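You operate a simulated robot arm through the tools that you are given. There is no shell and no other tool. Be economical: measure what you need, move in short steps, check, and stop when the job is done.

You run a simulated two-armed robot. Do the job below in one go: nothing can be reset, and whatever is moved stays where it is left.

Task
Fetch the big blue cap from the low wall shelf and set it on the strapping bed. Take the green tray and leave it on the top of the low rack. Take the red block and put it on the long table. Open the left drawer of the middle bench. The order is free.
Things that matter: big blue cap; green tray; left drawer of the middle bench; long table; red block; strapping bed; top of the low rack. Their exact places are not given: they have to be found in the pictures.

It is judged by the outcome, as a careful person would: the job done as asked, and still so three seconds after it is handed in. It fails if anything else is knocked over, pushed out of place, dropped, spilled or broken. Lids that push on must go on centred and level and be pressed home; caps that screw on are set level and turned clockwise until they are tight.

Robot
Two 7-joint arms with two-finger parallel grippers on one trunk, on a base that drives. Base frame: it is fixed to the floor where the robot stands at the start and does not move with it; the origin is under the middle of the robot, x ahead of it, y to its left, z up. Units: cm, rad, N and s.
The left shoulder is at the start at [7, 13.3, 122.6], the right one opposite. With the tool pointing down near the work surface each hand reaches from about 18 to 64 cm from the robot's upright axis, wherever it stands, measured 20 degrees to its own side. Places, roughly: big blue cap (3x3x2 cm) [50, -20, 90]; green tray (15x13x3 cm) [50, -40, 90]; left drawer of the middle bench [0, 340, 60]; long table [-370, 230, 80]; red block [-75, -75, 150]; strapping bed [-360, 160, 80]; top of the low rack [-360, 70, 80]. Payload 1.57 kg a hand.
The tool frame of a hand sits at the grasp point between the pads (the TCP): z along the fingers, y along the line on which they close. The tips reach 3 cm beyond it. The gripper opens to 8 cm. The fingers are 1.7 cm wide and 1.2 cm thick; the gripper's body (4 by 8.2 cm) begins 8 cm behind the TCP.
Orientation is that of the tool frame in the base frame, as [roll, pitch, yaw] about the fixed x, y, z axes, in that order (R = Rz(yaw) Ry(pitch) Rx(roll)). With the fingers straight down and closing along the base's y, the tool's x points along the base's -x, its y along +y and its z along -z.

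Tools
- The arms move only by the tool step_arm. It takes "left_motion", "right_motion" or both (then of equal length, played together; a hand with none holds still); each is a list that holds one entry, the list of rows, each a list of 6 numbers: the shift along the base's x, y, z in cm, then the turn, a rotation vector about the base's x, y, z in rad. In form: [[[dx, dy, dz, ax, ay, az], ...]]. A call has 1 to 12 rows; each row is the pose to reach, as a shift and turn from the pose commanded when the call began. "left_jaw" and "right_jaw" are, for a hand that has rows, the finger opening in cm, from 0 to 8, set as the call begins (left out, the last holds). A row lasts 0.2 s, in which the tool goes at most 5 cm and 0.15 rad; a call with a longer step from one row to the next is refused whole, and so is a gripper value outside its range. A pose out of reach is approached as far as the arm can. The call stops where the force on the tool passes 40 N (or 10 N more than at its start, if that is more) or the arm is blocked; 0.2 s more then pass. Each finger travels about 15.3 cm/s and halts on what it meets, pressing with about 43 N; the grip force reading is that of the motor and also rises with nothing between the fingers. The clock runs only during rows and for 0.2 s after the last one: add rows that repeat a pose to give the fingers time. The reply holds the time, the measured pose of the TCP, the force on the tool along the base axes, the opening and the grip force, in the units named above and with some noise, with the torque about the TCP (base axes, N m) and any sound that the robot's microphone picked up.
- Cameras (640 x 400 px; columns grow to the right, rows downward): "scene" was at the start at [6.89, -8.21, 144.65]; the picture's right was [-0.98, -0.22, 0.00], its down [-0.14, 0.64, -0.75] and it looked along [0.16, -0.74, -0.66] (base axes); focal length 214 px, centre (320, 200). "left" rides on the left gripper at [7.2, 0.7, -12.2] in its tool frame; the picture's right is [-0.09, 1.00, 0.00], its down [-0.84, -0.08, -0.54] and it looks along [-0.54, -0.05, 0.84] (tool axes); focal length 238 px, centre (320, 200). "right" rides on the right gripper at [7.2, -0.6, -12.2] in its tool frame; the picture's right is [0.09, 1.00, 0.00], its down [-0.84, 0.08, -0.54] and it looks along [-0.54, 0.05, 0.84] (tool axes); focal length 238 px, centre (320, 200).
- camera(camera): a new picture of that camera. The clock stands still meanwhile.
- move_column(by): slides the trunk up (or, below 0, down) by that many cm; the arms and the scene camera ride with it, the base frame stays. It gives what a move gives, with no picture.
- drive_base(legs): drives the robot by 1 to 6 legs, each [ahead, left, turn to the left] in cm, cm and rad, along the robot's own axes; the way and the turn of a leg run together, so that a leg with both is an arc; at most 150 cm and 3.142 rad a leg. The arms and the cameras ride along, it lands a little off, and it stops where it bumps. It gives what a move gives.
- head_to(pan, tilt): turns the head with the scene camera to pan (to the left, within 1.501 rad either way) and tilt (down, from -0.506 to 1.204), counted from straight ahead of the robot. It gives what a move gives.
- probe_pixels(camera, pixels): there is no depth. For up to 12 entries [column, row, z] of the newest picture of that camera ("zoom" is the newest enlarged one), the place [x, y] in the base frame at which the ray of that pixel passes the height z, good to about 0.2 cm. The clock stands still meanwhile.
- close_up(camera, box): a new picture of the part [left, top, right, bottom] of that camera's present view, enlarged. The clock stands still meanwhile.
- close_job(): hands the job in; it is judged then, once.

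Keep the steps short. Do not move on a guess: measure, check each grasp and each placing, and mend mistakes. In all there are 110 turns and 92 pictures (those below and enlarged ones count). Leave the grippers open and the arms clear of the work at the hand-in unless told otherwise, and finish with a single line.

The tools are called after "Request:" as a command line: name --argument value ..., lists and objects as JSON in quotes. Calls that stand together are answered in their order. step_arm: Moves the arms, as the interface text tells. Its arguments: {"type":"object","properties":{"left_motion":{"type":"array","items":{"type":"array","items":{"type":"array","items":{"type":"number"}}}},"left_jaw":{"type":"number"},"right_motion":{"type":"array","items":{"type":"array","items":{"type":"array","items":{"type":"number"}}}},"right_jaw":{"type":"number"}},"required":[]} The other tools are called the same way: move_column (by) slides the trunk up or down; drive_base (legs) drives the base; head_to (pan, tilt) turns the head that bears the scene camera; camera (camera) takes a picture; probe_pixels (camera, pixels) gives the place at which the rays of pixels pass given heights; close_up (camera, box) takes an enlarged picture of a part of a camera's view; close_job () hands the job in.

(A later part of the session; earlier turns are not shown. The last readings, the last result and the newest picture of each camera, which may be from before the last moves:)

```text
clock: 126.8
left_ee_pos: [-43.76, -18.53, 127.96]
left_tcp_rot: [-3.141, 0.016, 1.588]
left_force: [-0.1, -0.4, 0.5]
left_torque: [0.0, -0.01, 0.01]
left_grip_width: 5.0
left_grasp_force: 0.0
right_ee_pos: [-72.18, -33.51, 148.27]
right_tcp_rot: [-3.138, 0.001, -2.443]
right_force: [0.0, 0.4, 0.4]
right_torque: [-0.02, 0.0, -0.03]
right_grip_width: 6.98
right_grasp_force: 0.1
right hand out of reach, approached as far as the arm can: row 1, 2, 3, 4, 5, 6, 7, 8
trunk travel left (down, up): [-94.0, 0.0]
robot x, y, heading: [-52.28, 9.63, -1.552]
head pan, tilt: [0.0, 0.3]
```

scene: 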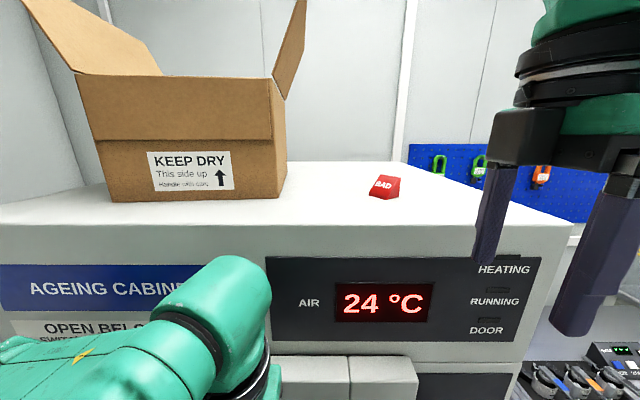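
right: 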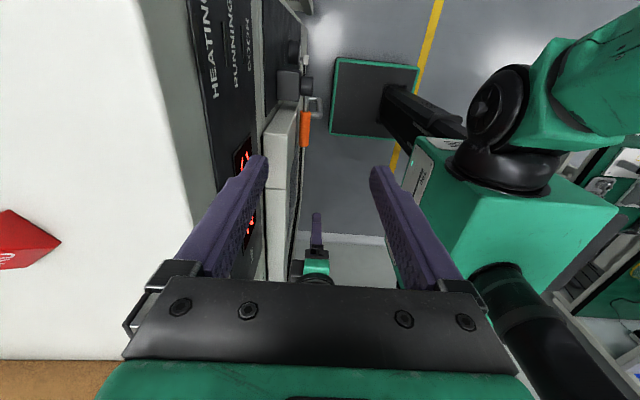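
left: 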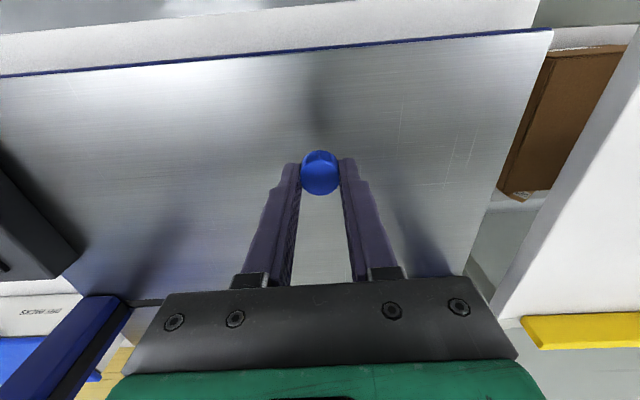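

Tool-down is limited by the wrist up there, so a tilted approach is needed. The block's label side faces (+x,+y), so I'll use the left hand, tilted. First lower the right hand out of the way and yaw the left by -0.835.

Request:
step_arm --right_motion '[[[0, 2, -4, 0, 0, 0], [-1, 4, -8, 0, 0, -0.14], [-2, 6, -12, 0, 0, -0.28], [-2, 8, -16, 0, 0, -0.42], [-2, 8, -20, 0, 0, -0.56], [-2, 8, -24, 0, 0, -0.68], [-2, 8, -28, 0, 0, -0.68]]]' --left_motion '[[[0, -2, 2, 0, 0, -0.14], [0, -4, 4, 0, 0, -0.28], [0, -6, 6, 0, 0, -0.42], [0, -8, 8, 0, 0, -0.56], [0, -10, 10, 0, 0, -0.7], [0, -10, 12, 0, 0, -0.835], [0, -10, 12, 0, 0, -0.835]]]' --left_jaw 8

Request:
step_arm --left_motion '[[[0, 0, 2, -0.1, 0.11, 0], [0, 0, 4, -0.2, 0.22, 0], [0, 0, 6, -0.3, 0.33, 0], [0, 0, 8, -0.4, 0.44, 0], [0, 0, 10, -0.5, 0.55, 0], [0, -1, 13, -0.6, 0.66, 0], [0, -2, 16, -0.64, 0.71, 0], [0, -4, 20, -0.64, 0.71, 0], [0, -6, 24, -0.64, 0.71, 0], [0, -6, 24, -0.64, 0.71, 0]]]'

```text
clock: 128.4
left_ee_pos: [-43.73, -28.31, 139.8]
left_tcp_rot: [-3.141, 0.014, 0.751]
left_force: [0.5, -0.8, -0.1]
left_torque: [-0.02, 0.01, 0.0]
left_grip_width: 8.0
left_grasp_force: 0.1
right_ee_pos: [-73.31, -25.55, 120.28]
right_tcp_rot: [-3.138, 0.001, -3.125]
right_force: [-0.6, 0.7, 0.4]
right_torque: [-0.02, -0.03, 0.0]
right_grip_width: 6.99
right_grasp_force: 0.1
trunk travel left (down, up): [-94.0, 0.0]
robot x, y, heading: [-52.5, 10.19, -1.552]
head pan, tilt: [0.0, 0.3]
```

```text
clock: 130.6
left_ee_pos: [-43.83, -34.39, 163.84]
left_tcp_rot: [-3.113, 0.969, 0.766]
left_force: [0.6, 0.1, -0.6]
left_torque: [0.0, -0.02, 0.01]
left_grip_width: 8.01
left_grasp_force: 0.0
right_ee_pos: [-73.29, -25.43, 120.46]
right_tcp_rot: [-3.139, 0.001, -3.122]
right_force: [-0.3, -0.5, -0.2]
right_torque: [-0.01, 0.04, 0.02]
right_grip_width: 6.99
right_grasp_force: 0.0
trunk travel left (down, up): [-94.0, 0.0]
robot x, y, heading: [-52.47, 10.04, -1.554]
head pan, tilt: [0.0, 0.3]
```

The tilted pose is reached. Pull the right hand back 6 cm, then drive right 14 and ahead 29 so the left hand is just short of the block.

Request:
step_arm --right_motion '[[[0, 3, 0, 0, 0, 0], [0, 6, 0, 0, 0, 0], [0, 6, 0, 0, 0, 0]]]'

Request:
drive_base --legs '[[0, -14, -0.015], [29, 0, 0]]'

Request:
camera --camera "left"

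Request:
camera --camera "scene"

```text
clock: 131.4
left_ee_pos: [-44.3, -34.65, 163.83]
left_tcp_rot: [-3.114, 0.967, 0.765]
left_force: [0.1, -0.2, 0.0]
left_torque: [0.01, 0.01, 0.0]
left_grip_width: 7.99
left_grasp_force: 0.0
right_ee_pos: [-73.69, -23.28, 120.74]
right_tcp_rot: [-3.14, 0.004, -3.125]
right_force: [0.1, 0.5, 0.1]
right_torque: [0.04, -0.05, 0.0]
right_grip_width: 6.99
right_grasp_force: 0.1
right hand out of reach, approached as far as the arm can: row 1, 2, 3
trunk travel left (down, up): [-94.0, 0.0]
robot x, y, heading: [-52.15, 9.99, -1.554]
head pan, tilt: [0.0, 0.3]
```

```text
clock: 134.3
left_ee_pos: [-58.69, -62.47, 163.91]
left_tcp_rot: [-3.117, 0.972, 0.748]
left_force: [-0.3, -0.2, 0.4]
left_torque: [-0.03, 0.03, 0.0]
left_grip_width: 8.02
left_grasp_force: 0.0
right_ee_pos: [-88.01, -50.68, 120.94]
right_tcp_rot: [-3.138, 0.003, -3.14]
right_force: [0.4, 0.4, -0.2]
right_torque: [0.0, 0.0, 0.04]
right_grip_width: 6.99
right_grasp_force: 0.0
trunk travel left (down, up): [-94.0, 0.0]
robot x, y, heading: [-66.62, -18.22, -1.569]
head pan, tilt: [0.0, 0.3]
```

```text
36 pictures are left
```

left: 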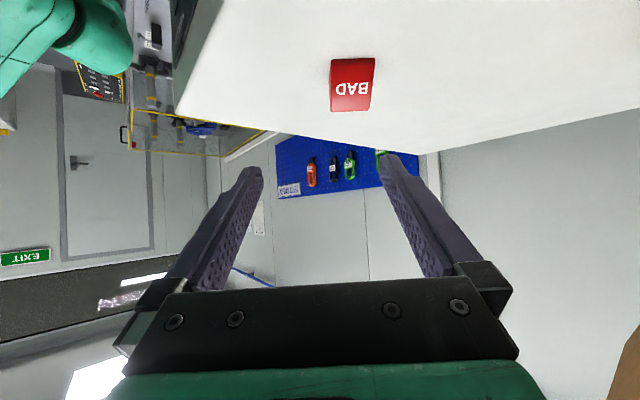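

```text
35 pictures are left
```

scene: 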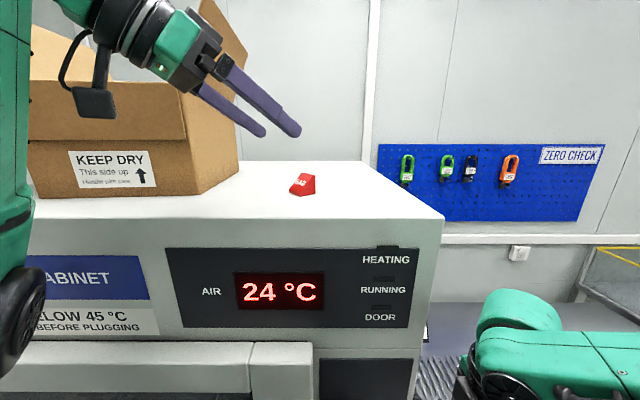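

The left camera shows (upside down) the block aligned with the hand. I probe its base front corners (332,61) and (375,58), and top edge.

Request:
close_up --camera "left" --box '[304, 40, 400, 130]'

Request:
probe_pixels --camera "left" --pixels '[[332, 60, 150], [332, 60, 152.2], [332, 60, 154], [375, 58, 150], [375, 58, 152.2], [375, 58, 154], [300, 0, 152.2]]'

Request:
probe_pixels --camera "scene" --pixels '[[300, 198, 150], [300, 198, 152.2], [300, 198, 154], [210, 194, 152.2], [440, 214, 152.2], [198, 194, 152.2]]'

Request:
close_up --camera "scene" --box '[180, 120, 340, 220]'

```text
4.44 times, centred on (352, 85) of left
```

zoom: 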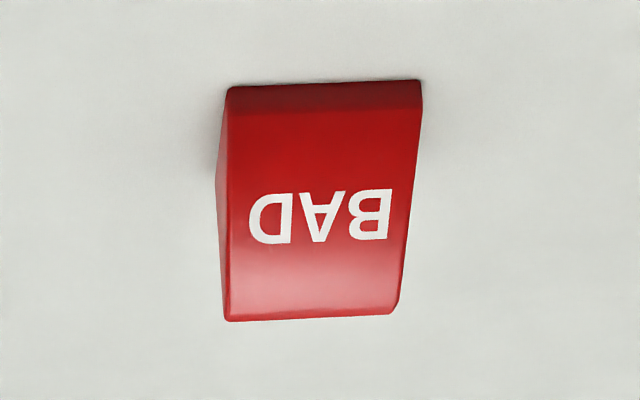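

```text
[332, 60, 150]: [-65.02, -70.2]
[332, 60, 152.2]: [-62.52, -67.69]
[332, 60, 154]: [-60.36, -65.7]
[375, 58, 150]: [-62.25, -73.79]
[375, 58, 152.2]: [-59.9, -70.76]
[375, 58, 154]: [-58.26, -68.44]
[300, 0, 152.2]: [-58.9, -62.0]
```

```text
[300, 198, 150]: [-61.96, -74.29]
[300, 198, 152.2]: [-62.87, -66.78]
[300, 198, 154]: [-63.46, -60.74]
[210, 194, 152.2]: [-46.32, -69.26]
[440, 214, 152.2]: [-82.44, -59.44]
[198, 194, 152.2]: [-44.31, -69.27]
```

```text
4.00 times, centred on (260, 170) of scene
```

zoom: 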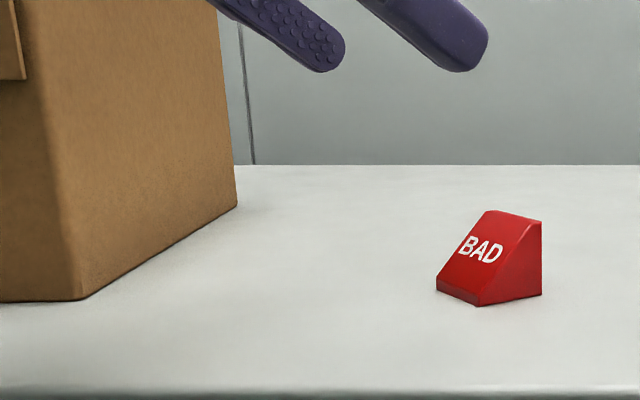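

Consistent: centre (-62.6,-70.3), base z 152.2. The hand camera would come low at this tilt, so I reduce the tilt by 0.3 and go to a pregrasp 7 cm back along the tool axis.

Request:
step_arm --left_motion '[[[0, -1.4, -0.8, 0.068, -0.073, 0], [0, -2.8, -1.6, 0.136, -0.146, 0], [0, -4.2, -2.4, 0.204, -0.219, 0], [0, -4.2, -2.9, 0.204, -0.219, 0], [0, -4.2, -2.9, 0.204, -0.219, 0]]]'

Request:
camera --camera "left"

Request:
camera --camera "scene"

```text
clock: 135.5
left_ee_pos: [-58.45, -67.0, 161.09]
left_tcp_rot: [-3.114, 0.671, 0.752]
left_force: [-0.1, -0.2, 0.1]
left_torque: [0.01, 0.04, -0.01]
left_grip_width: 8.02
left_grasp_force: 0.1
right_ee_pos: [-87.88, -50.98, 120.85]
right_tcp_rot: [-3.141, -0.002, -3.14]
right_force: [1.2, -0.6, -0.1]
right_torque: [0.01, -0.02, 0.03]
right_grip_width: 7.0
right_grasp_force: 0.0
trunk travel left (down, up): [-94.0, 0.0]
robot x, y, heading: [-66.61, -18.59, -1.568]
head pan, tilt: [0.0, 0.3]
```

```text
32 pictures are left
```

left: 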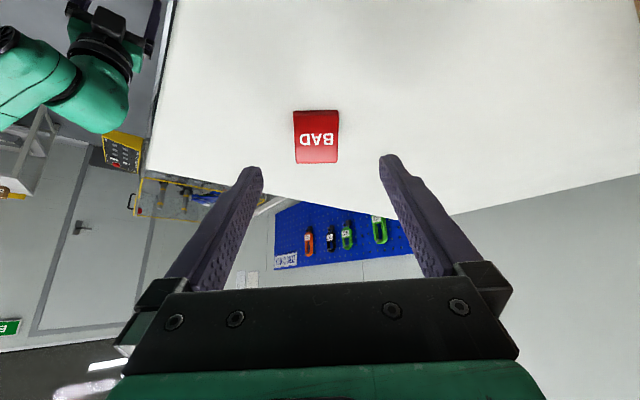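

```text
31 pictures are left
```

scene: 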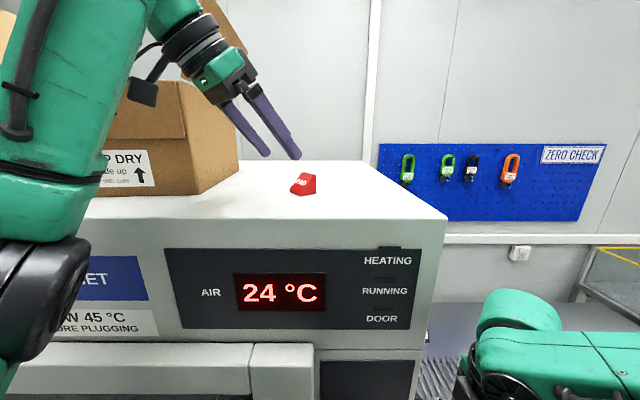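

Aligned (block at column 316). I advance 7 cm along the tool axis and check.

Request:
step_arm --left_motion '[[[-1.1, -0.9, -1.8, 0, 0, 0], [-2.2, -1.8, -3.6, 0, 0, 0], [-3.0, -2.4, -4.8, 0, 0, 0], [-3.4, -2.7, -5.5, 0, 0, 0], [-3.4, -2.7, -5.5, 0, 0, 0]]]'

Request:
close_up --camera "scene" --box '[220, 120, 380, 220]'

Request:
camera --camera "left"

```text
clock: 136.7
left_ee_pos: [-62.05, -69.74, 155.47]
left_tcp_rot: [-3.112, 0.669, 0.753]
left_force: [0.2, -0.5, 0.4]
left_torque: [0.01, 0.02, 0.0]
left_grip_width: 8.01
left_grasp_force: 0.0
right_ee_pos: [-87.88, -51.12, 120.82]
right_tcp_rot: [-3.139, 0.001, -3.14]
right_force: [0.7, -1.1, -0.3]
right_torque: [0.0, 0.02, 0.02]
right_grip_width: 7.0
right_grasp_force: 0.0
trunk travel left (down, up): [-94.0, 0.0]
robot x, y, heading: [-66.18, -18.59, -1.566]
head pan, tilt: [0.0, 0.3]
```

```text
4.00 times, centred on (300, 170) of scene
```

zoom: 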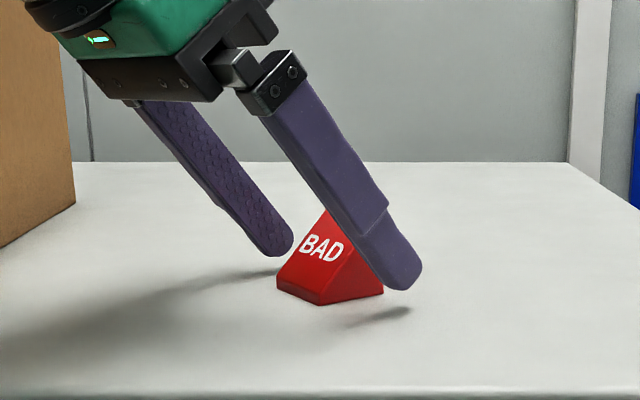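

```text
29 pictures are left
```

left: 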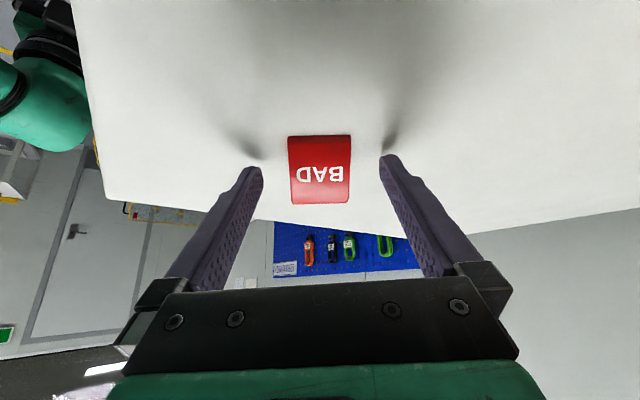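

The fingers straddle the block. I lower 0.4 cm, close, and lift 1.5 cm.

Request:
step_arm --left_motion '[[[0, 0, -0.4, 0, 0, 0], [0, 0, -0.4, 0, 0, 0], [0, 0, -0.4, 0, 0, 0], [0, 0, -0.4, 0, 0, 0], [0, 0, -0.4, 0, 0, 0], [0, 0, 1, 0, 0, 0], [0, 0, 2.5, 0, 0, 0], [0, 0, 2.5, 0, 0, 0]]]' --left_jaw 0

Request:
close_up --camera "scene" --box '[220, 100, 380, 200]'

```text
clock: 138.5
left_ee_pos: [-62.03, -69.79, 158.03]
left_tcp_rot: [-3.115, 0.668, 0.751]
left_force: [0.4, 0.1, -0.1]
left_torque: [0.0, 0.01, 0.0]
left_grip_width: 3.83
left_grasp_force: 42.9
right_ee_pos: [-88.04, -50.99, 120.86]
right_tcp_rot: [-3.14, 0.001, -3.139]
right_force: [1.7, 0.5, -0.2]
right_torque: [0.01, -0.01, 0.01]
right_grip_width: 7.01
right_grasp_force: 0.0
trunk travel left (down, up): [-94.0, 0.0]
robot x, y, heading: [-66.42, -18.43, -1.566]
head pan, tilt: [0.0, 0.3]
```

```text
4.00 times, centred on (300, 150) of scene
```

zoom: 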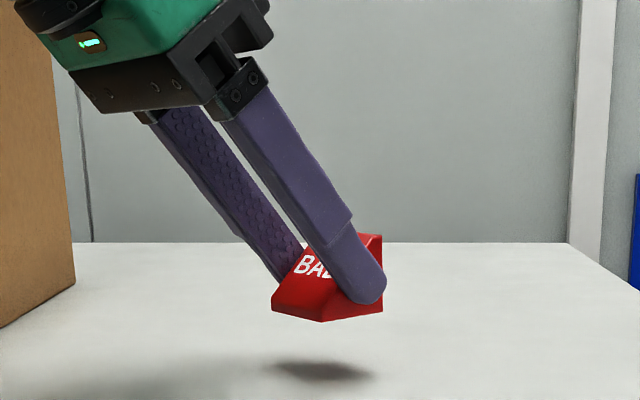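

The block is held level. I lift 4 cm more, back away, and drive over to the front of the long table.

Request:
step_arm --left_motion '[[[0, 0, 2, 0, 0, 0], [0, 0, 4, 0, 0, 0], [0, 0, 4, 0, 0, 0]]]'

Request:
drive_base --legs '[[-33, 0, 0], [0, -150, 0], [0, 0, -1.57], [0, -150, 0], [0, -45, 0]]'

Request:
head_to --pan 0 --tilt 0.5

Request:
camera --camera "scene"

```text
clock: 139.3
left_ee_pos: [-61.81, -69.39, 161.57]
left_tcp_rot: [-3.116, 0.673, 0.75]
left_force: [-0.2, 0.8, -0.4]
left_torque: [-0.01, -0.01, -0.06]
left_grip_width: 3.87
left_grasp_force: 43.3
left hand out of reach, approached as far as the arm can: row 2, 3
right_ee_pos: [-87.88, -50.84, 120.85]
right_tcp_rot: [-3.14, -0.001, -3.141]
right_force: [1.1, 0.1, 0.2]
right_torque: [0.02, -0.01, -0.01]
right_grip_width: 7.01
right_grasp_force: 0.1
trunk travel left (down, up): [-94.0, 0.0]
robot x, y, heading: [-66.16, -18.23, -1.571]
head pan, tilt: [0.0, 0.3]
```

```text
clock: 161.4
left_ee_pos: [-265.94, 207.23, 161.48]
left_tcp_rot: [-3.112, 0.672, -0.814]
left_force: [0.0, 0.2, 0.2]
left_torque: [-0.01, -0.02, -0.01]
left_grip_width: 3.87
left_grasp_force: 42.8
right_ee_pos: [-247.71, 233.62, 120.8]
right_tcp_rot: [-3.14, -0.003, 1.576]
right_force: [0.3, -1.2, 0.0]
right_torque: [0.02, 0.02, 0.02]
right_grip_width: 7.02
right_grasp_force: 0.0
trunk travel left (down, up): [-94.0, 0.0]
robot x, y, heading: [-215.55, 212.75, -3.139]
head pan, tilt: [0.0, 0.3]
```

```text
clock: 162.2
left_ee_pos: [-265.92, 207.55, 161.52]
left_tcp_rot: [-3.113, 0.672, -0.816]
left_force: [0.5, -0.2, -0.5]
left_torque: [-0.02, 0.03, 0.03]
left_grip_width: 3.85
left_grasp_force: 42.9
right_ee_pos: [-247.72, 233.76, 120.82]
right_tcp_rot: [-3.14, 0.0, 1.576]
right_force: [0.4, 0.7, 0.1]
right_torque: [0.0, -0.04, 0.02]
right_grip_width: 7.0
right_grasp_force: 0.0
trunk travel left (down, up): [-94.0, 0.0]
robot x, y, heading: [-215.21, 212.29, -3.136]
head pan, tilt: [0.0, 0.499]
```

```text
27 pictures are left
```

scene: 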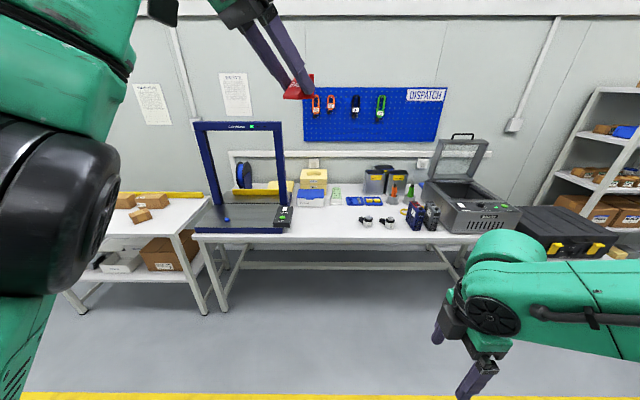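

The cap is on the bed at (227,219). Free table space lies around (325,222). I probe it.

Request:
probe_pixels --camera "scene" --pixels '[[325, 222, 80], [325, 235, 80], [325, 208, 80], [290, 222, 80], [360, 223, 80], [227, 219, 84]]'

Request:
close_up --camera "scene" --box '[200, 170, 440, 270]'

```text
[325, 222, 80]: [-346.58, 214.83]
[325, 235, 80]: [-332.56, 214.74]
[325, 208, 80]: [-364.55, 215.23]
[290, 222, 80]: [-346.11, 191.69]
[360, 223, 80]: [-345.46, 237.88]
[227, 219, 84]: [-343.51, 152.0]
```

```text
2.67 times, centred on (320, 220) of scene
```

zoom: 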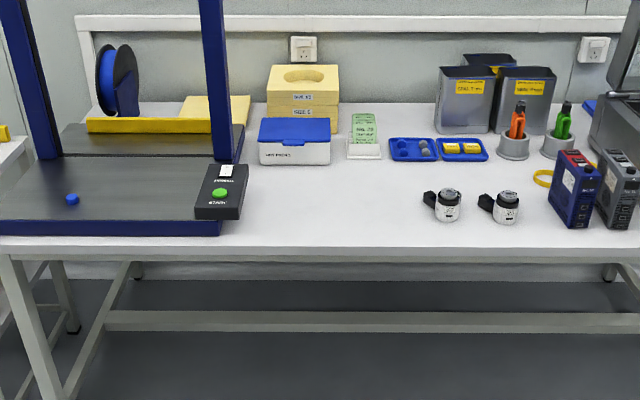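

Plan: raise the right hand 20 cm, lower the trunk 30, and drive 79 ahead so the left hand is over (-345,211).

Request:
step_arm --right_motion '[[[0, 0, 4, 0, 0, 0], [0, 0, 8, 0, 0, 0], [0, 0, 12, 0, 0, 0], [0, 0, 16, 0, 0, 0], [0, 0, 20, 0, 0, 0], [0, 0, 20, 0, 0, 0]]]'

Request:
move_column --by -30

Request:
drive_base --legs '[[79, 0, 0]]'

Request:
step_arm --left_motion '[[[0, 0, -4, 0, 0, 0], [0, 0, -8, 0, 0, 0], [0, 0, -12, 0, 0, 0], [0, 0, -16, 0, 0, 0], [0, 0, -20, 0, 0, 0], [0, 0, -24, 0, 0, 0], [0, 0, -28, 0, 0, 0], [0, 0, -32, 0, 0, 0], [0, 0, -32, 0, 0, 0]]]'

Request:
head_to --pan 0 --tilt 0.6

Request:
camera --camera "scene"

```text
clock: 163.6
left_ee_pos: [-265.84, 207.68, 161.43]
left_tcp_rot: [-3.113, 0.671, -0.815]
left_force: [0.0, -0.1, -0.6]
left_torque: [-0.02, -0.05, 0.01]
left_grip_width: 3.85
left_grasp_force: 42.8
right_ee_pos: [-247.64, 233.57, 140.64]
right_tcp_rot: [-3.138, 0.001, 1.578]
right_force: [-0.2, -0.3, -0.1]
right_torque: [0.0, 0.0, 0.02]
right_grip_width: 7.01
right_grasp_force: 0.0
trunk travel left (down, up): [-94.0, 0.0]
robot x, y, heading: [-214.84, 212.59, -3.13]
head pan, tilt: [0.0, 0.499]
```

```text
clock: 166.6
left_ee_pos: [-265.99, 207.6, 131.48]
left_tcp_rot: [-3.113, 0.67, -0.815]
left_force: [0.2, -0.6, -0.9]
left_torque: [-0.03, 0.03, 0.02]
left_grip_width: 3.86
left_grasp_force: 43.6
right_ee_pos: [-247.61, 233.65, 110.76]
right_tcp_rot: [-3.14, 0.001, 1.576]
right_force: [0.5, 0.1, -0.8]
right_torque: [-0.01, 0.02, 0.02]
right_grip_width: 6.99
right_grasp_force: 0.1
trunk travel left (down, up): [-64.0, 30.0]
robot x, y, heading: [-214.72, 212.43, -3.137]
head pan, tilt: [0.0, 0.499]
```

```text
clock: 170.8
left_ee_pos: [-345.4, 211.38, 131.62]
left_tcp_rot: [-3.112, 0.671, -0.858]
left_force: [-0.8, -0.3, -0.5]
left_torque: [0.01, -0.03, 0.03]
left_grip_width: 3.85
left_grasp_force: 43.6
right_ee_pos: [-326.03, 236.42, 110.73]
right_tcp_rot: [-3.138, 0.0, 1.531]
right_force: [0.5, -0.9, 0.3]
right_torque: [-0.01, 0.0, 0.0]
right_grip_width: 7.01
right_grasp_force: 0.1
trunk travel left (down, up): [-64.0, 30.0]
robot x, y, heading: [-294.24, 213.98, 3.105]
head pan, tilt: [0.0, 0.499]
```

```text
clock: 173.0
left_ee_pos: [-359.42, 190.34, 119.25]
left_tcp_rot: [-2.798, 0.812, -0.014]
left_force: [0.6, 0.1, -1.3]
left_torque: [0.09, -0.04, -0.06]
left_grip_width: 3.87
left_grasp_force: 43.3
left hand out of reach, approached as far as the arm can: row 1, 2, 3, 4, 5, 6, 7, 8
right_ee_pos: [-326.5, 235.46, 110.71]
right_tcp_rot: [3.14, -0.008, 1.532]
right_force: [0.3, -1.5, 0.8]
right_torque: [0.06, -0.03, 0.0]
right_grip_width: 7.0
right_grasp_force: 0.0
trunk travel left (down, up): [-64.0, 30.0]
robot x, y, heading: [-294.17, 213.69, 3.104]
head pan, tilt: [0.0, 0.499]
stopped in row 9 (left hand): the arm was blocked; the commanded pose is now the measured one
```

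```text
clock: 173.7
left_ee_pos: [-358.77, 191.55, 119.86]
left_tcp_rot: [-2.814, 0.817, -0.031]
left_force: [0.3, 1.0, 0.3]
left_torque: [-0.01, 0.0, 0.01]
left_grip_width: 3.85
left_grasp_force: 43.0
right_ee_pos: [-326.01, 236.58, 110.69]
right_tcp_rot: [-3.138, 0.002, 1.531]
right_force: [1.0, 0.1, -0.3]
right_torque: [-0.02, 0.03, 0.01]
right_grip_width: 6.99
right_grasp_force: 0.1
trunk travel left (down, up): [-64.0, 30.0]
robot x, y, heading: [-294.22, 213.88, 3.106]
head pan, tilt: [0.0, 0.6]
```

```text
25 pictures are left
```

scene: 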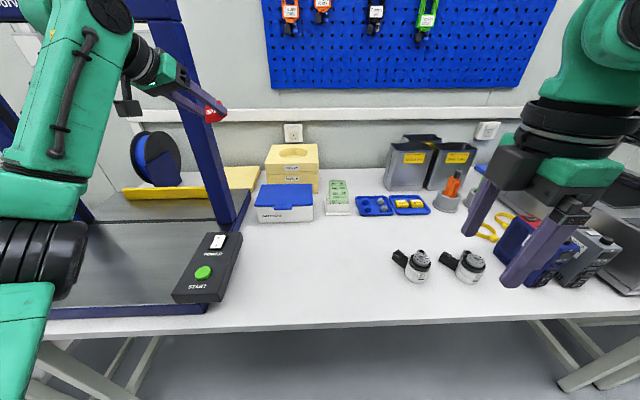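

The arm left its path near the arch of the strapping machine and stopped. I back straight away 40 cm and inspect.

Request:
drive_base --legs '[[-40, 0, 0.036]]'

Request:
camera --camera "scene"

```text
clock: 176.2
left_ee_pos: [-318.01, 188.06, 119.79]
left_tcp_rot: [-2.812, 0.816, 0.012]
left_force: [0.7, -1.1, -0.6]
left_torque: [0.0, -0.03, -0.03]
left_grip_width: 3.86
left_grasp_force: 43.3
right_ee_pos: [-287.24, 234.37, 110.55]
right_tcp_rot: [-3.14, 0.001, 1.57]
right_force: [-1.0, -1.1, 0.2]
right_torque: [-0.01, 0.02, 0.01]
right_grip_width: 7.0
right_grasp_force: 0.0
trunk travel left (down, up): [-64.0, 30.0]
robot x, y, heading: [-254.35, 213.13, -3.137]
head pan, tilt: [0.0, 0.6]
```

```text
24 pictures are left
```

scene: 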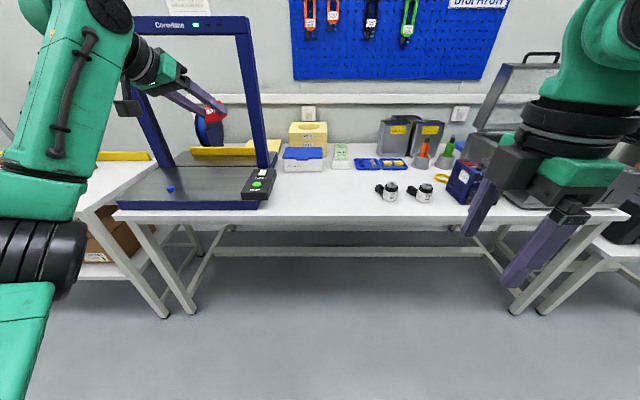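

Cap and machine are undisturbed. I re-orient the left hand to point straight ahead with the same tilt (block level again) and pull it in to a comfortable pose.

Request:
step_arm --left_motion '[[[3, 2, 0, -0.08, -0.05, 0.07], [6, 4, 0, -0.16, -0.1, 0.14], [9, 6, 0, -0.244, -0.146, 0.212], [12, 9, -2, -0.244, -0.146, 0.212], [15, 12, -4, -0.244, -0.146, 0.212], [15, 12, -4, -0.244, -0.146, 0.212]]]'

Request:
probe_pixels --camera "scene" --pixels '[[170, 189, 84]]'

Request:
camera --camera "scene"

```text
clock: 177.6
left_ee_pos: [-303.08, 200.26, 115.79]
left_tcp_rot: [3.139, 0.669, 0.001]
left_force: [-0.2, -0.3, 0.1]
left_torque: [0.0, -0.02, -0.02]
left_grip_width: 3.86
left_grasp_force: 42.9
right_ee_pos: [-287.13, 234.22, 110.58]
right_tcp_rot: [-3.139, 0.001, 1.57]
right_force: [-0.2, -0.9, 0.0]
right_torque: [0.01, -0.03, -0.01]
right_grip_width: 6.99
right_grasp_force: 0.1
trunk travel left (down, up): [-64.0, 30.0]
robot x, y, heading: [-254.43, 212.96, -3.142]
head pan, tilt: [0.0, 0.6]
```

```text
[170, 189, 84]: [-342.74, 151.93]
```

```text
23 pictures are left
```

scene: 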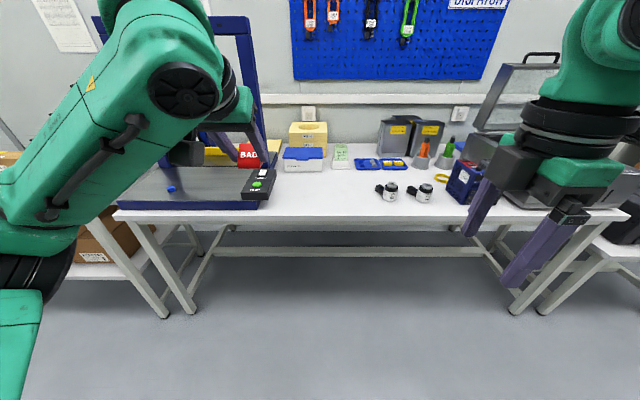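

Cap unmoved. I test lowering here in free air, down 27 cm and back up to z≈100.

Request:
step_arm --left_motion '[[[0, 0, -4, 0, 0, 0], [0, 0, -8, 0, 0, 0], [0, 0, -12, 0, 0, 0], [0, 0, -16, 0, 0, 0], [0, 0, -20, 0, 0, 0], [0, 0, -24, 0, 0, 0], [0, 0, -28, 0, 0, 0], [0, 0, -33, 0, 0, 0], [0, 0, -33, 0, 0, 0]]]'

Request:
step_arm --left_motion '[[[0, 0, 5, 0, 0, 0], [0, 0, 10, 0, 0, 0], [0, 0, 15, 0, 0, 0], [0, 0, 18, 0, 0, 0], [0, 0, 18, 0, 0, 0]]]'

```text
clock: 179.6
left_ee_pos: [-303.36, 200.2, 82.86]
left_tcp_rot: [3.139, 0.67, -0.002]
left_force: [-0.7, -0.8, -0.8]
left_torque: [0.0, -0.04, 0.01]
left_grip_width: 3.88
left_grasp_force: 42.5
right_ee_pos: [-287.06, 234.47, 110.68]
right_tcp_rot: [-3.14, 0.003, 1.572]
right_force: [-1.2, 0.0, 0.4]
right_torque: [-0.01, 0.04, 0.0]
right_grip_width: 6.99
right_grasp_force: 0.0
trunk travel left (down, up): [-64.0, 30.0]
robot x, y, heading: [-253.99, 212.87, -3.146]
head pan, tilt: [0.0, 0.6]
```

```text
clock: 180.8
left_ee_pos: [-303.31, 200.25, 100.83]
left_tcp_rot: [3.138, 0.669, -0.003]
left_force: [-0.4, 0.2, 0.2]
left_torque: [-0.03, -0.02, 0.03]
left_grip_width: 3.86
left_grasp_force: 42.9
right_ee_pos: [-287.11, 234.41, 110.52]
right_tcp_rot: [-3.138, 0.003, 1.57]
right_force: [-0.8, 0.6, -0.2]
right_torque: [-0.01, 0.0, -0.02]
right_grip_width: 7.02
right_grasp_force: 0.1
trunk travel left (down, up): [-64.0, 30.0]
robot x, y, heading: [-254.49, 213.09, -3.139]
head pan, tilt: [0.0, 0.6]
```

Reach is fine. I drive 8 right and 41 ahead, and look.

Request:
drive_base --legs '[[0, -8, 0], [41, 0, 0]]'

Request:
camera --camera "scene"

```text
clock: 184.0
left_ee_pos: [-343.62, 207.93, 100.74]
left_tcp_rot: [3.138, 0.67, 0.001]
left_force: [0.4, -0.4, 0.2]
left_torque: [0.01, 0.0, 0.01]
left_grip_width: 3.88
left_grasp_force: 43.0
right_ee_pos: [-327.5, 242.04, 110.6]
right_tcp_rot: [-3.14, 0.002, 1.572]
right_force: [-0.8, 0.3, -0.5]
right_torque: [0.02, 0.03, 0.01]
right_grip_width: 7.02
right_grasp_force: 0.0
trunk travel left (down, up): [-64.0, 30.0]
robot x, y, heading: [-295.34, 220.75, -3.139]
head pan, tilt: [0.0, 0.6]
```

```text
22 pictures are left
```

scene: 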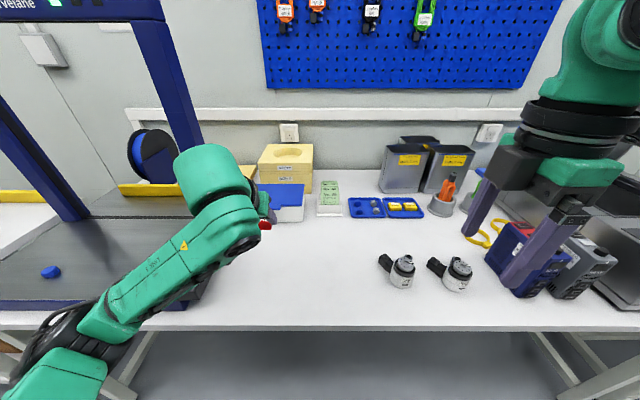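

The forearm passes above the control box; I shift 9 cm further right for clearance, then lower to z≈88.

Request:
drive_base --legs '[[0, -9, 0]]'

Request:
step_arm --left_motion '[[[0, 0, -4, 0, 0, 0], [0, 0, -8, 0, 0, 0], [0, 0, -12, 0, 0, 0], [0, 0, -12, 0, 0, 0]]]'

Request:
camera --camera "scene"

Request:
camera --camera "left"

```text
clock: 185.1
left_ee_pos: [-343.67, 216.92, 100.67]
left_tcp_rot: [3.137, 0.669, 0.0]
left_force: [0.5, -0.1, -0.2]
left_torque: [-0.01, 0.0, 0.0]
left_grip_width: 3.84
left_grasp_force: 43.0
right_ee_pos: [-327.58, 251.06, 110.65]
right_tcp_rot: [-3.138, 0.001, 1.572]
right_force: [0.4, -0.5, -0.9]
right_torque: [-0.04, 0.0, 0.01]
right_grip_width: 7.01
right_grasp_force: 0.1
trunk travel left (down, up): [-64.0, 30.0]
robot x, y, heading: [-294.76, 229.83, -3.144]
head pan, tilt: [0.0, 0.6]
```

```text
clock: 186.1
left_ee_pos: [-343.44, 217.12, 88.78]
left_tcp_rot: [3.137, 0.67, -0.001]
left_force: [0.3, 0.1, 0.9]
left_torque: [-0.06, -0.02, 0.04]
left_grip_width: 3.86
left_grasp_force: 43.0
right_ee_pos: [-327.52, 251.14, 110.58]
right_tcp_rot: [-3.14, 0.0, 1.571]
right_force: [0.3, -0.7, 0.4]
right_torque: [-0.02, -0.04, 0.01]
right_grip_width: 6.98
right_grasp_force: 0.1
trunk travel left (down, up): [-64.0, 30.0]
robot x, y, heading: [-294.66, 229.47, -3.145]
head pan, tilt: [0.0, 0.6]
```

```text
21 pictures are left
```

scene: 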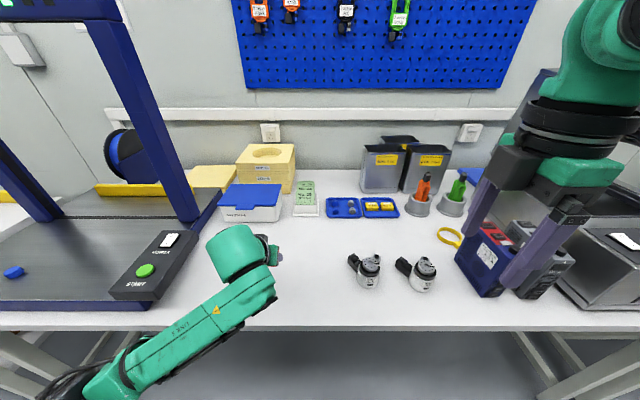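

```text
20 pictures are left
```

left: 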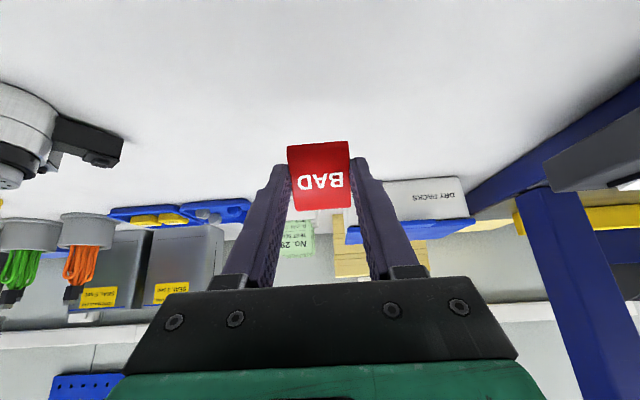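

To keep the forearm well above the table edge, I raise the trunk 14 and lower the hand by the arm instead.

Request:
move_column --by 14

Request:
step_arm --left_motion '[[[0, 0, -4, 0, 0, 0], [0, 0, -8, 0, 0, 0], [0, 0, -12, 0, 0, 0], [0, 0, -15, 0, 0, 0], [0, 0, -17, 0, 0, 0], [0, 0, -18, 0, 0, 0], [0, 0, -18, 0, 0, 0]]]'

Request:
close_up --camera "left" --box '[240, 90, 400, 220]'

```text
clock: 187.7
left_ee_pos: [-343.47, 217.14, 102.77]
left_tcp_rot: [3.138, 0.669, -0.001]
left_force: [-1.6, 0.4, 0.6]
left_torque: [-0.01, -0.01, 0.03]
left_grip_width: 3.84
left_grasp_force: 43.2
right_ee_pos: [-327.5, 251.16, 124.6]
right_tcp_rot: [-3.14, 0.002, 1.573]
right_force: [0.2, 0.6, 0.8]
right_torque: [0.03, 0.02, 0.02]
right_grip_width: 6.97
right_grasp_force: 0.0
trunk travel left (down, up): [-78.0, 16.0]
robot x, y, heading: [-294.75, 229.45, -3.139]
head pan, tilt: [0.0, 0.6]
```

```text
clock: 189.3
left_ee_pos: [-343.46, 217.06, 84.8]
left_tcp_rot: [3.138, 0.67, -0.001]
left_force: [-0.1, 0.0, -0.6]
left_torque: [-0.02, -0.02, 0.02]
left_grip_width: 3.86
left_grasp_force: 42.6
right_ee_pos: [-327.59, 251.06, 124.62]
right_tcp_rot: [-3.141, 0.002, 1.57]
right_force: [-0.4, -0.1, -0.4]
right_torque: [0.03, 0.0, 0.0]
right_grip_width: 6.97
right_grasp_force: 0.1
trunk travel left (down, up): [-78.0, 16.0]
robot x, y, heading: [-294.88, 229.59, -3.142]
head pan, tilt: [0.0, 0.6]
```

```text
3.08 times, centred on (320, 155) of left
```

zoom: 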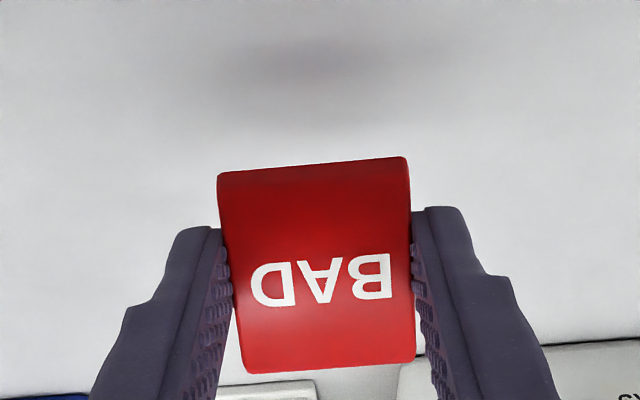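

About 2 cm above the table. I lower gently.

Request:
step_arm --left_motion '[[[0, 0, -0.4, 0, 0, 0], [0, 0, -0.8, 0, 0, 0], [0, 0, -1.1, 0, 0, 0], [0, 0, -1.4, 0, 0, 0], [0, 0, -1.6, 0, 0, 0], [0, 0, -1.6, 0, 0, 0]]]'

Request:
close_up --camera "left" --box '[240, 90, 400, 220]'

```text
clock: 190.7
left_ee_pos: [-343.64, 217.16, 83.29]
left_tcp_rot: [3.138, 0.67, 0.0]
left_force: [0.3, 0.5, -1.2]
left_torque: [-0.04, -0.03, 0.01]
left_grip_width: 3.88
left_grasp_force: 43.0
right_ee_pos: [-327.5, 251.2, 124.67]
right_tcp_rot: [-3.14, 0.003, 1.57]
right_force: [-0.3, 0.2, -0.6]
right_torque: [0.01, -0.02, -0.01]
right_grip_width: 7.0
right_grasp_force: 0.1
trunk travel left (down, up): [-78.0, 16.0]
robot x, y, heading: [-294.67, 229.64, -3.141]
head pan, tilt: [0.0, 0.6]
```

```text
3.08 times, centred on (320, 155) of left
```

zoom: 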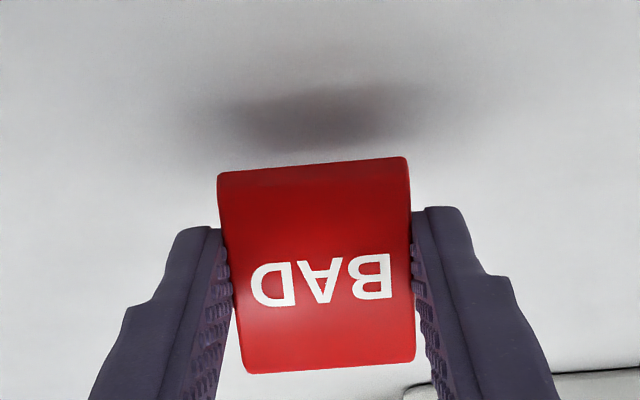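

Shadow closing in; still free. Continue.

Request:
step_arm --left_motion '[[[0, 0, -0.3, 0, 0, 0], [0, 0, -0.6, 0, 0, 0], [0, 0, -0.8, 0, 0, 0], [0, 0, -1.0, 0, 0, 0], [0, 0, -1.0, 0, 0, 0]]]'

Request:
close_up --camera "left" --box '[240, 90, 400, 220]'

```text
clock: 191.9
left_ee_pos: [-343.56, 217.16, 82.1]
left_tcp_rot: [3.137, 0.67, 0.0]
left_force: [1.1, -0.2, -0.6]
left_torque: [0.01, 0.0, -0.01]
left_grip_width: 3.85
left_grasp_force: 42.7
right_ee_pos: [-327.38, 251.06, 124.52]
right_tcp_rot: [-3.14, 0.003, 1.569]
right_force: [0.3, -0.8, -0.1]
right_torque: [0.0, -0.01, 0.0]
right_grip_width: 7.0
right_grasp_force: 0.0
trunk travel left (down, up): [-78.0, 16.0]
robot x, y, heading: [-294.61, 229.52, -3.143]
head pan, tilt: [0.0, 0.6]
```

```text
3.08 times, centred on (320, 155) of left
```

zoom: 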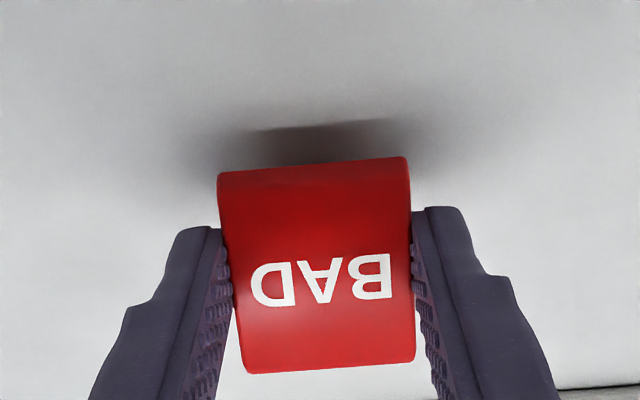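

Request:
step_arm --left_motion '[[[0, 0, -0.3, 0, 0, 0], [0, 0, -0.6, 0, 0, 0], [0, 0, -0.8, 0, 0, 0], [0, 0, -1.0, 0, 0, 0], [0, 0, -1.0, 0, 0, 0]]]'

Request:
close_up --camera "left" --box '[240, 90, 400, 220]'

```text
clock: 193.1
left_ee_pos: [-343.61, 217.08, 81.19]
left_tcp_rot: [3.139, 0.668, -0.001]
left_force: [-0.3, 0.3, -0.4]
left_torque: [-0.01, 0.04, 0.01]
left_grip_width: 3.86
left_grasp_force: 43.2
right_ee_pos: [-327.45, 251.23, 124.59]
right_tcp_rot: [-3.139, 0.001, 1.57]
right_force: [-0.1, -0.1, 0.5]
right_torque: [0.0, -0.02, 0.03]
right_grip_width: 6.99
right_grasp_force: 0.1
trunk travel left (down, up): [-78.0, 16.0]
robot x, y, heading: [-294.66, 229.78, -3.146]
head pan, tilt: [0.0, 0.6]
```

```text
3.08 times, centred on (320, 155) of left
```

zoom: 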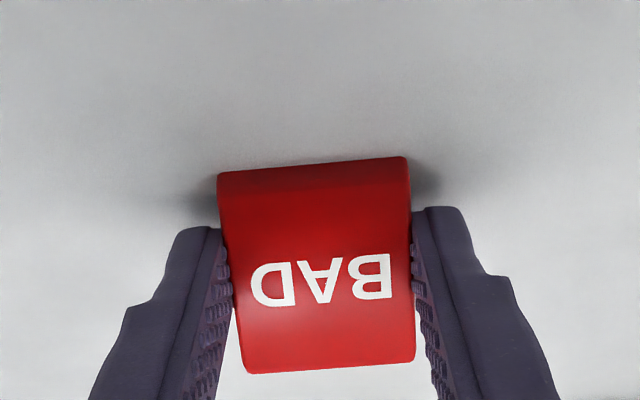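

Nearly touching; a last small lowering until load shows.

Request:
step_arm --left_motion '[[[0, 0, -0.2, 0, 0, 0], [0, 0, -0.4, 0, 0, 0], [0, 0, -0.6, 0, 0, 0], [0, 0, -0.6, 0, 0, 0]]]'

```text
clock: 194.1
left_ee_pos: [-343.46, 217.19, 81.13]
left_tcp_rot: [3.139, 0.683, -0.001]
left_force: [-3.4, -3.2, 32.9]
left_torque: [0.01, 0.2, 0.04]
left_grip_width: 3.87
left_grasp_force: 43.0
right_ee_pos: [-326.99, 251.11, 124.81]
right_tcp_rot: [-3.135, 0.001, 1.571]
right_force: [-0.9, 1.3, -0.1]
right_torque: [0.02, 0.0, 0.01]
right_grip_width: 7.02
right_grasp_force: 0.0
trunk travel left (down, up): [-78.0, 16.0]
robot x, y, heading: [-294.72, 229.63, -3.143]
head pan, tilt: [0.0, 0.6]
```

Contact (33 N). I ease off, open, and retreat along the tool axis.

Request:
step_arm --left_motion '[[[0, 0, 0.4, 0, 0, 0], [0, 0, 0.4, 0, 0, 0]]]'

Request:
step_arm --left_motion '[[[0, 0, 0, 0, 0, 0], [0, 0, 0, 0, 0, 0], [0, 0, 0, 0, 0, 0], [1.2, 0, 1.6, 0, 0, 0], [3.1, 0, 4, 0, 0, 0], [5, 0, 7, 0, 0, 0], [7, 0, 11, 0, 0, 0], [9, 0, 15, 0, 0, 0], [11, 0, 19, 0, 0, 0], [13, 0, 23, 0, 0, 0]]]' --left_jaw 7

Request:
camera --camera "scene"

```text
clock: 194.7
left_ee_pos: [-343.36, 217.12, 81.1]
left_tcp_rot: [3.137, 0.672, 0.001]
left_force: [-5.5, -2.4, 20.0]
left_torque: [-0.01, 0.52, 0.01]
left_grip_width: 3.86
left_grasp_force: 42.7
right_ee_pos: [-327.17, 251.12, 124.71]
right_tcp_rot: [-3.137, 0.002, 1.572]
right_force: [-0.7, -0.4, 0.1]
right_torque: [-0.01, 0.01, -0.01]
right_grip_width: 7.01
right_grasp_force: 0.0
trunk travel left (down, up): [-78.0, 16.0]
robot x, y, heading: [-294.46, 229.62, -3.148]
head pan, tilt: [0.0, 0.6]
```

```text
clock: 197.0
left_ee_pos: [-332.62, 212.07, 99.77]
left_tcp_rot: [2.816, 0.642, -0.195]
left_force: [0.5, -0.4, 0.2]
left_torque: [-0.01, 0.0, -0.03]
left_grip_width: 7.0
left_grasp_force: 0.0
left hand out of reach, approached as far as the arm can: row 10
right_ee_pos: [-327.33, 251.0, 124.54]
right_tcp_rot: [-3.139, -0.001, 1.571]
right_force: [-0.2, -0.2, 0.1]
right_torque: [0.03, 0.0, 0.03]
right_grip_width: 7.01
right_grasp_force: 0.0
trunk travel left (down, up): [-78.0, 16.0]
robot x, y, heading: [-294.43, 229.53, -3.141]
head pan, tilt: [0.0, 0.6]
stopped in row 10 (left hand): the arm was blocked; the commanded pose is now the measured one
```

```text
15 pictures are left
```

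scene: 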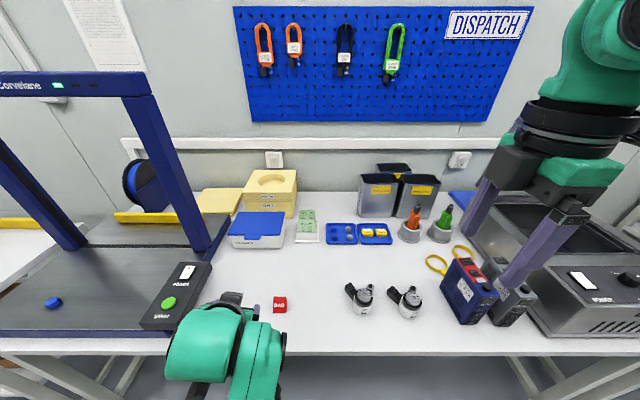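

The red block stands on the long table at (280,305). Now the drawer: back up, turn around, and go to about (-135, 330) facing the bench.

Request:
drive_base --legs '[[-60, 0, 0], [0, 0, -1.57], [0, 0, -1.57], [0, 105, 0], [90, 0, 0]]'

Request:
head_to --pan 0 --tilt 0.5

Request:
camera --camera "scene"

```text
clock: 217.5
left_ee_pos: [-104.7, 355.13, 99.85]
left_tcp_rot: [2.814, 0.643, 2.971]
left_force: [0.1, -0.4, 0.3]
left_torque: [0.01, 0.01, -0.04]
left_grip_width: 7.01
left_grasp_force: 0.1
right_ee_pos: [-108.89, 316.21, 124.7]
right_tcp_rot: [-3.141, 0.003, -1.549]
right_force: [-0.5, -0.8, -0.9]
right_torque: [0.02, 0.0, 0.01]
right_grip_width: 7.03
right_grasp_force: 0.1
trunk travel left (down, up): [-78.0, 16.0]
robot x, y, heading: [-142.15, 337.08, 0.023]
head pan, tilt: [0.0, 0.6]
```

```text
clock: 218.2
left_ee_pos: [-104.65, 355.19, 99.8]
left_tcp_rot: [2.813, 0.642, 2.968]
left_force: [0.5, 0.5, -0.1]
left_torque: [0.01, -0.02, 0.02]
left_grip_width: 7.0
left_grasp_force: 0.0
right_ee_pos: [-108.86, 316.2, 124.68]
right_tcp_rot: [-3.139, 0.001, -1.548]
right_force: [0.1, -0.3, 0.6]
right_torque: [0.02, -0.01, -0.01]
right_grip_width: 7.0
right_grasp_force: 0.0
trunk travel left (down, up): [-78.0, 16.0]
robot x, y, heading: [-141.97, 337.12, 0.023]
head pan, tilt: [0.0, 0.499]
```

```text
14 pictures are left
```

scene: 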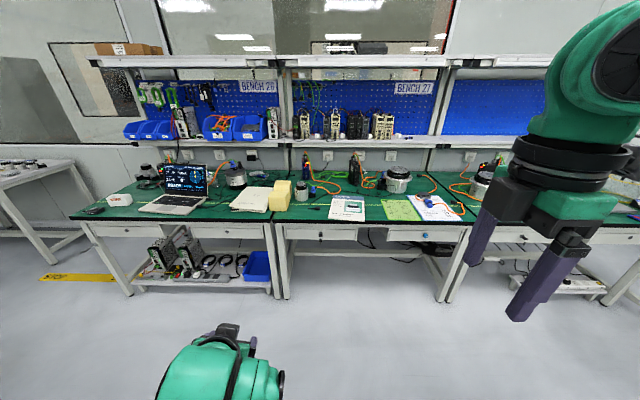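

The middle bench is "BENCH 27", columns 275–470; its left drawer front is around (320,235). Zoom in.

Request:
close_up --camera "scene" --box '[260, 200, 480, 310]'

Request:
probe_pixels --camera "scene" --pixels '[[288, 298, 0], [440, 300, 0], [275, 222, 78], [470, 224, 78], [322, 238, 70]]'

```text
2.91 times, centred on (370, 255) of scene
```

zoom: 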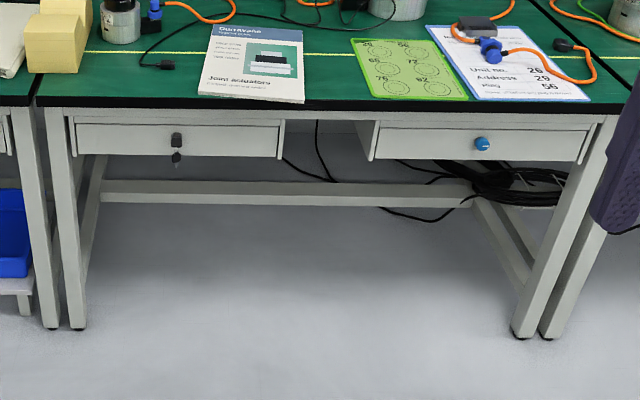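

```text
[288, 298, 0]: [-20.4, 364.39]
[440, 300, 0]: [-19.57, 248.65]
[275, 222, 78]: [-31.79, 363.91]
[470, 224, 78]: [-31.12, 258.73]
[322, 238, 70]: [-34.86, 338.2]
```

The left drawer has a dark knob/key at about (321,234). I square up the left hand, then tilt it towards horizontal.

Request:
step_arm --left_motion '[[[2, -2, 0, -0.088, 0.008, -0.008], [4, -5, 0, -0.176, 0.015, -0.016], [6, -8, 0, -0.264, 0.023, -0.025], [6, -8, 0, -0.264, 0.023, -0.025]]]'

Request:
step_arm --left_motion '[[[0, 0, 1, 0, -0.14, 0], [0, 0, 2, 0, -0.28, 0], [0, 0, 3, 0, -0.42, 0], [0, 0, 4, 0, -0.56, 0], [0, 0, 5, 0, -0.7, 0], [0, 0, 6, 0, -0.83, 0], [0, 0, 6, 0, -0.93, 0], [0, 0, 6, 0, -0.93, 0]]]' --left_jaw 5

Request:
move_column --by -32

```text
clock: 218.9
left_ee_pos: [-100.5, 352.54, 98.18]
left_tcp_rot: [2.855, 0.612, 2.962]
left_force: [0.0, -0.3, -0.1]
left_torque: [0.0, -0.01, 0.01]
left_grip_width: 7.0
left_grasp_force: 0.0
right_ee_pos: [-108.93, 316.04, 124.65]
right_tcp_rot: [-3.138, 0.003, -1.548]
right_force: [0.1, 0.8, -0.3]
right_torque: [0.0, -0.02, 0.03]
right_grip_width: 6.97
right_grasp_force: 0.0
trunk travel left (down, up): [-78.0, 16.0]
robot x, y, heading: [-142.05, 336.56, 0.021]
head pan, tilt: [0.0, 0.499]
stopped in row 3 (left hand): the arm was blocked; the commanded pose is now the measured one
```

```text
clock: 220.7
left_ee_pos: [-100.61, 352.41, 104.29]
left_tcp_rot: [1.542, 1.422, 1.723]
left_force: [0.4, 0.0, -0.1]
left_torque: [-0.02, -0.02, 0.04]
left_grip_width: 5.0
left_grasp_force: 0.0
right_ee_pos: [-109.04, 316.2, 124.67]
right_tcp_rot: [-3.14, 0.002, -1.548]
right_force: [0.3, 0.3, 0.3]
right_torque: [-0.03, 0.02, 0.01]
right_grip_width: 7.0
right_grasp_force: 0.1
trunk travel left (down, up): [-78.0, 16.0]
robot x, y, heading: [-141.95, 337.01, 0.032]
head pan, tilt: [0.0, 0.499]
```

```text
clock: 223.9
left_ee_pos: [-100.61, 352.41, 72.22]
left_tcp_rot: [1.545, 1.424, 1.726]
left_force: [0.6, 0.9, -1.5]
left_torque: [-0.02, 0.04, -0.01]
left_grip_width: 4.99
left_grasp_force: 0.0
right_ee_pos: [-108.93, 316.13, 92.69]
right_tcp_rot: [-3.139, 0.002, -1.547]
right_force: [-0.4, -0.3, 0.2]
right_torque: [0.02, 0.0, 0.0]
right_grip_width: 6.99
right_grasp_force: 0.1
trunk travel left (down, up): [-46.0, 48.0]
robot x, y, heading: [-142.24, 336.39, 0.023]
head pan, tilt: [0.0, 0.499]
```

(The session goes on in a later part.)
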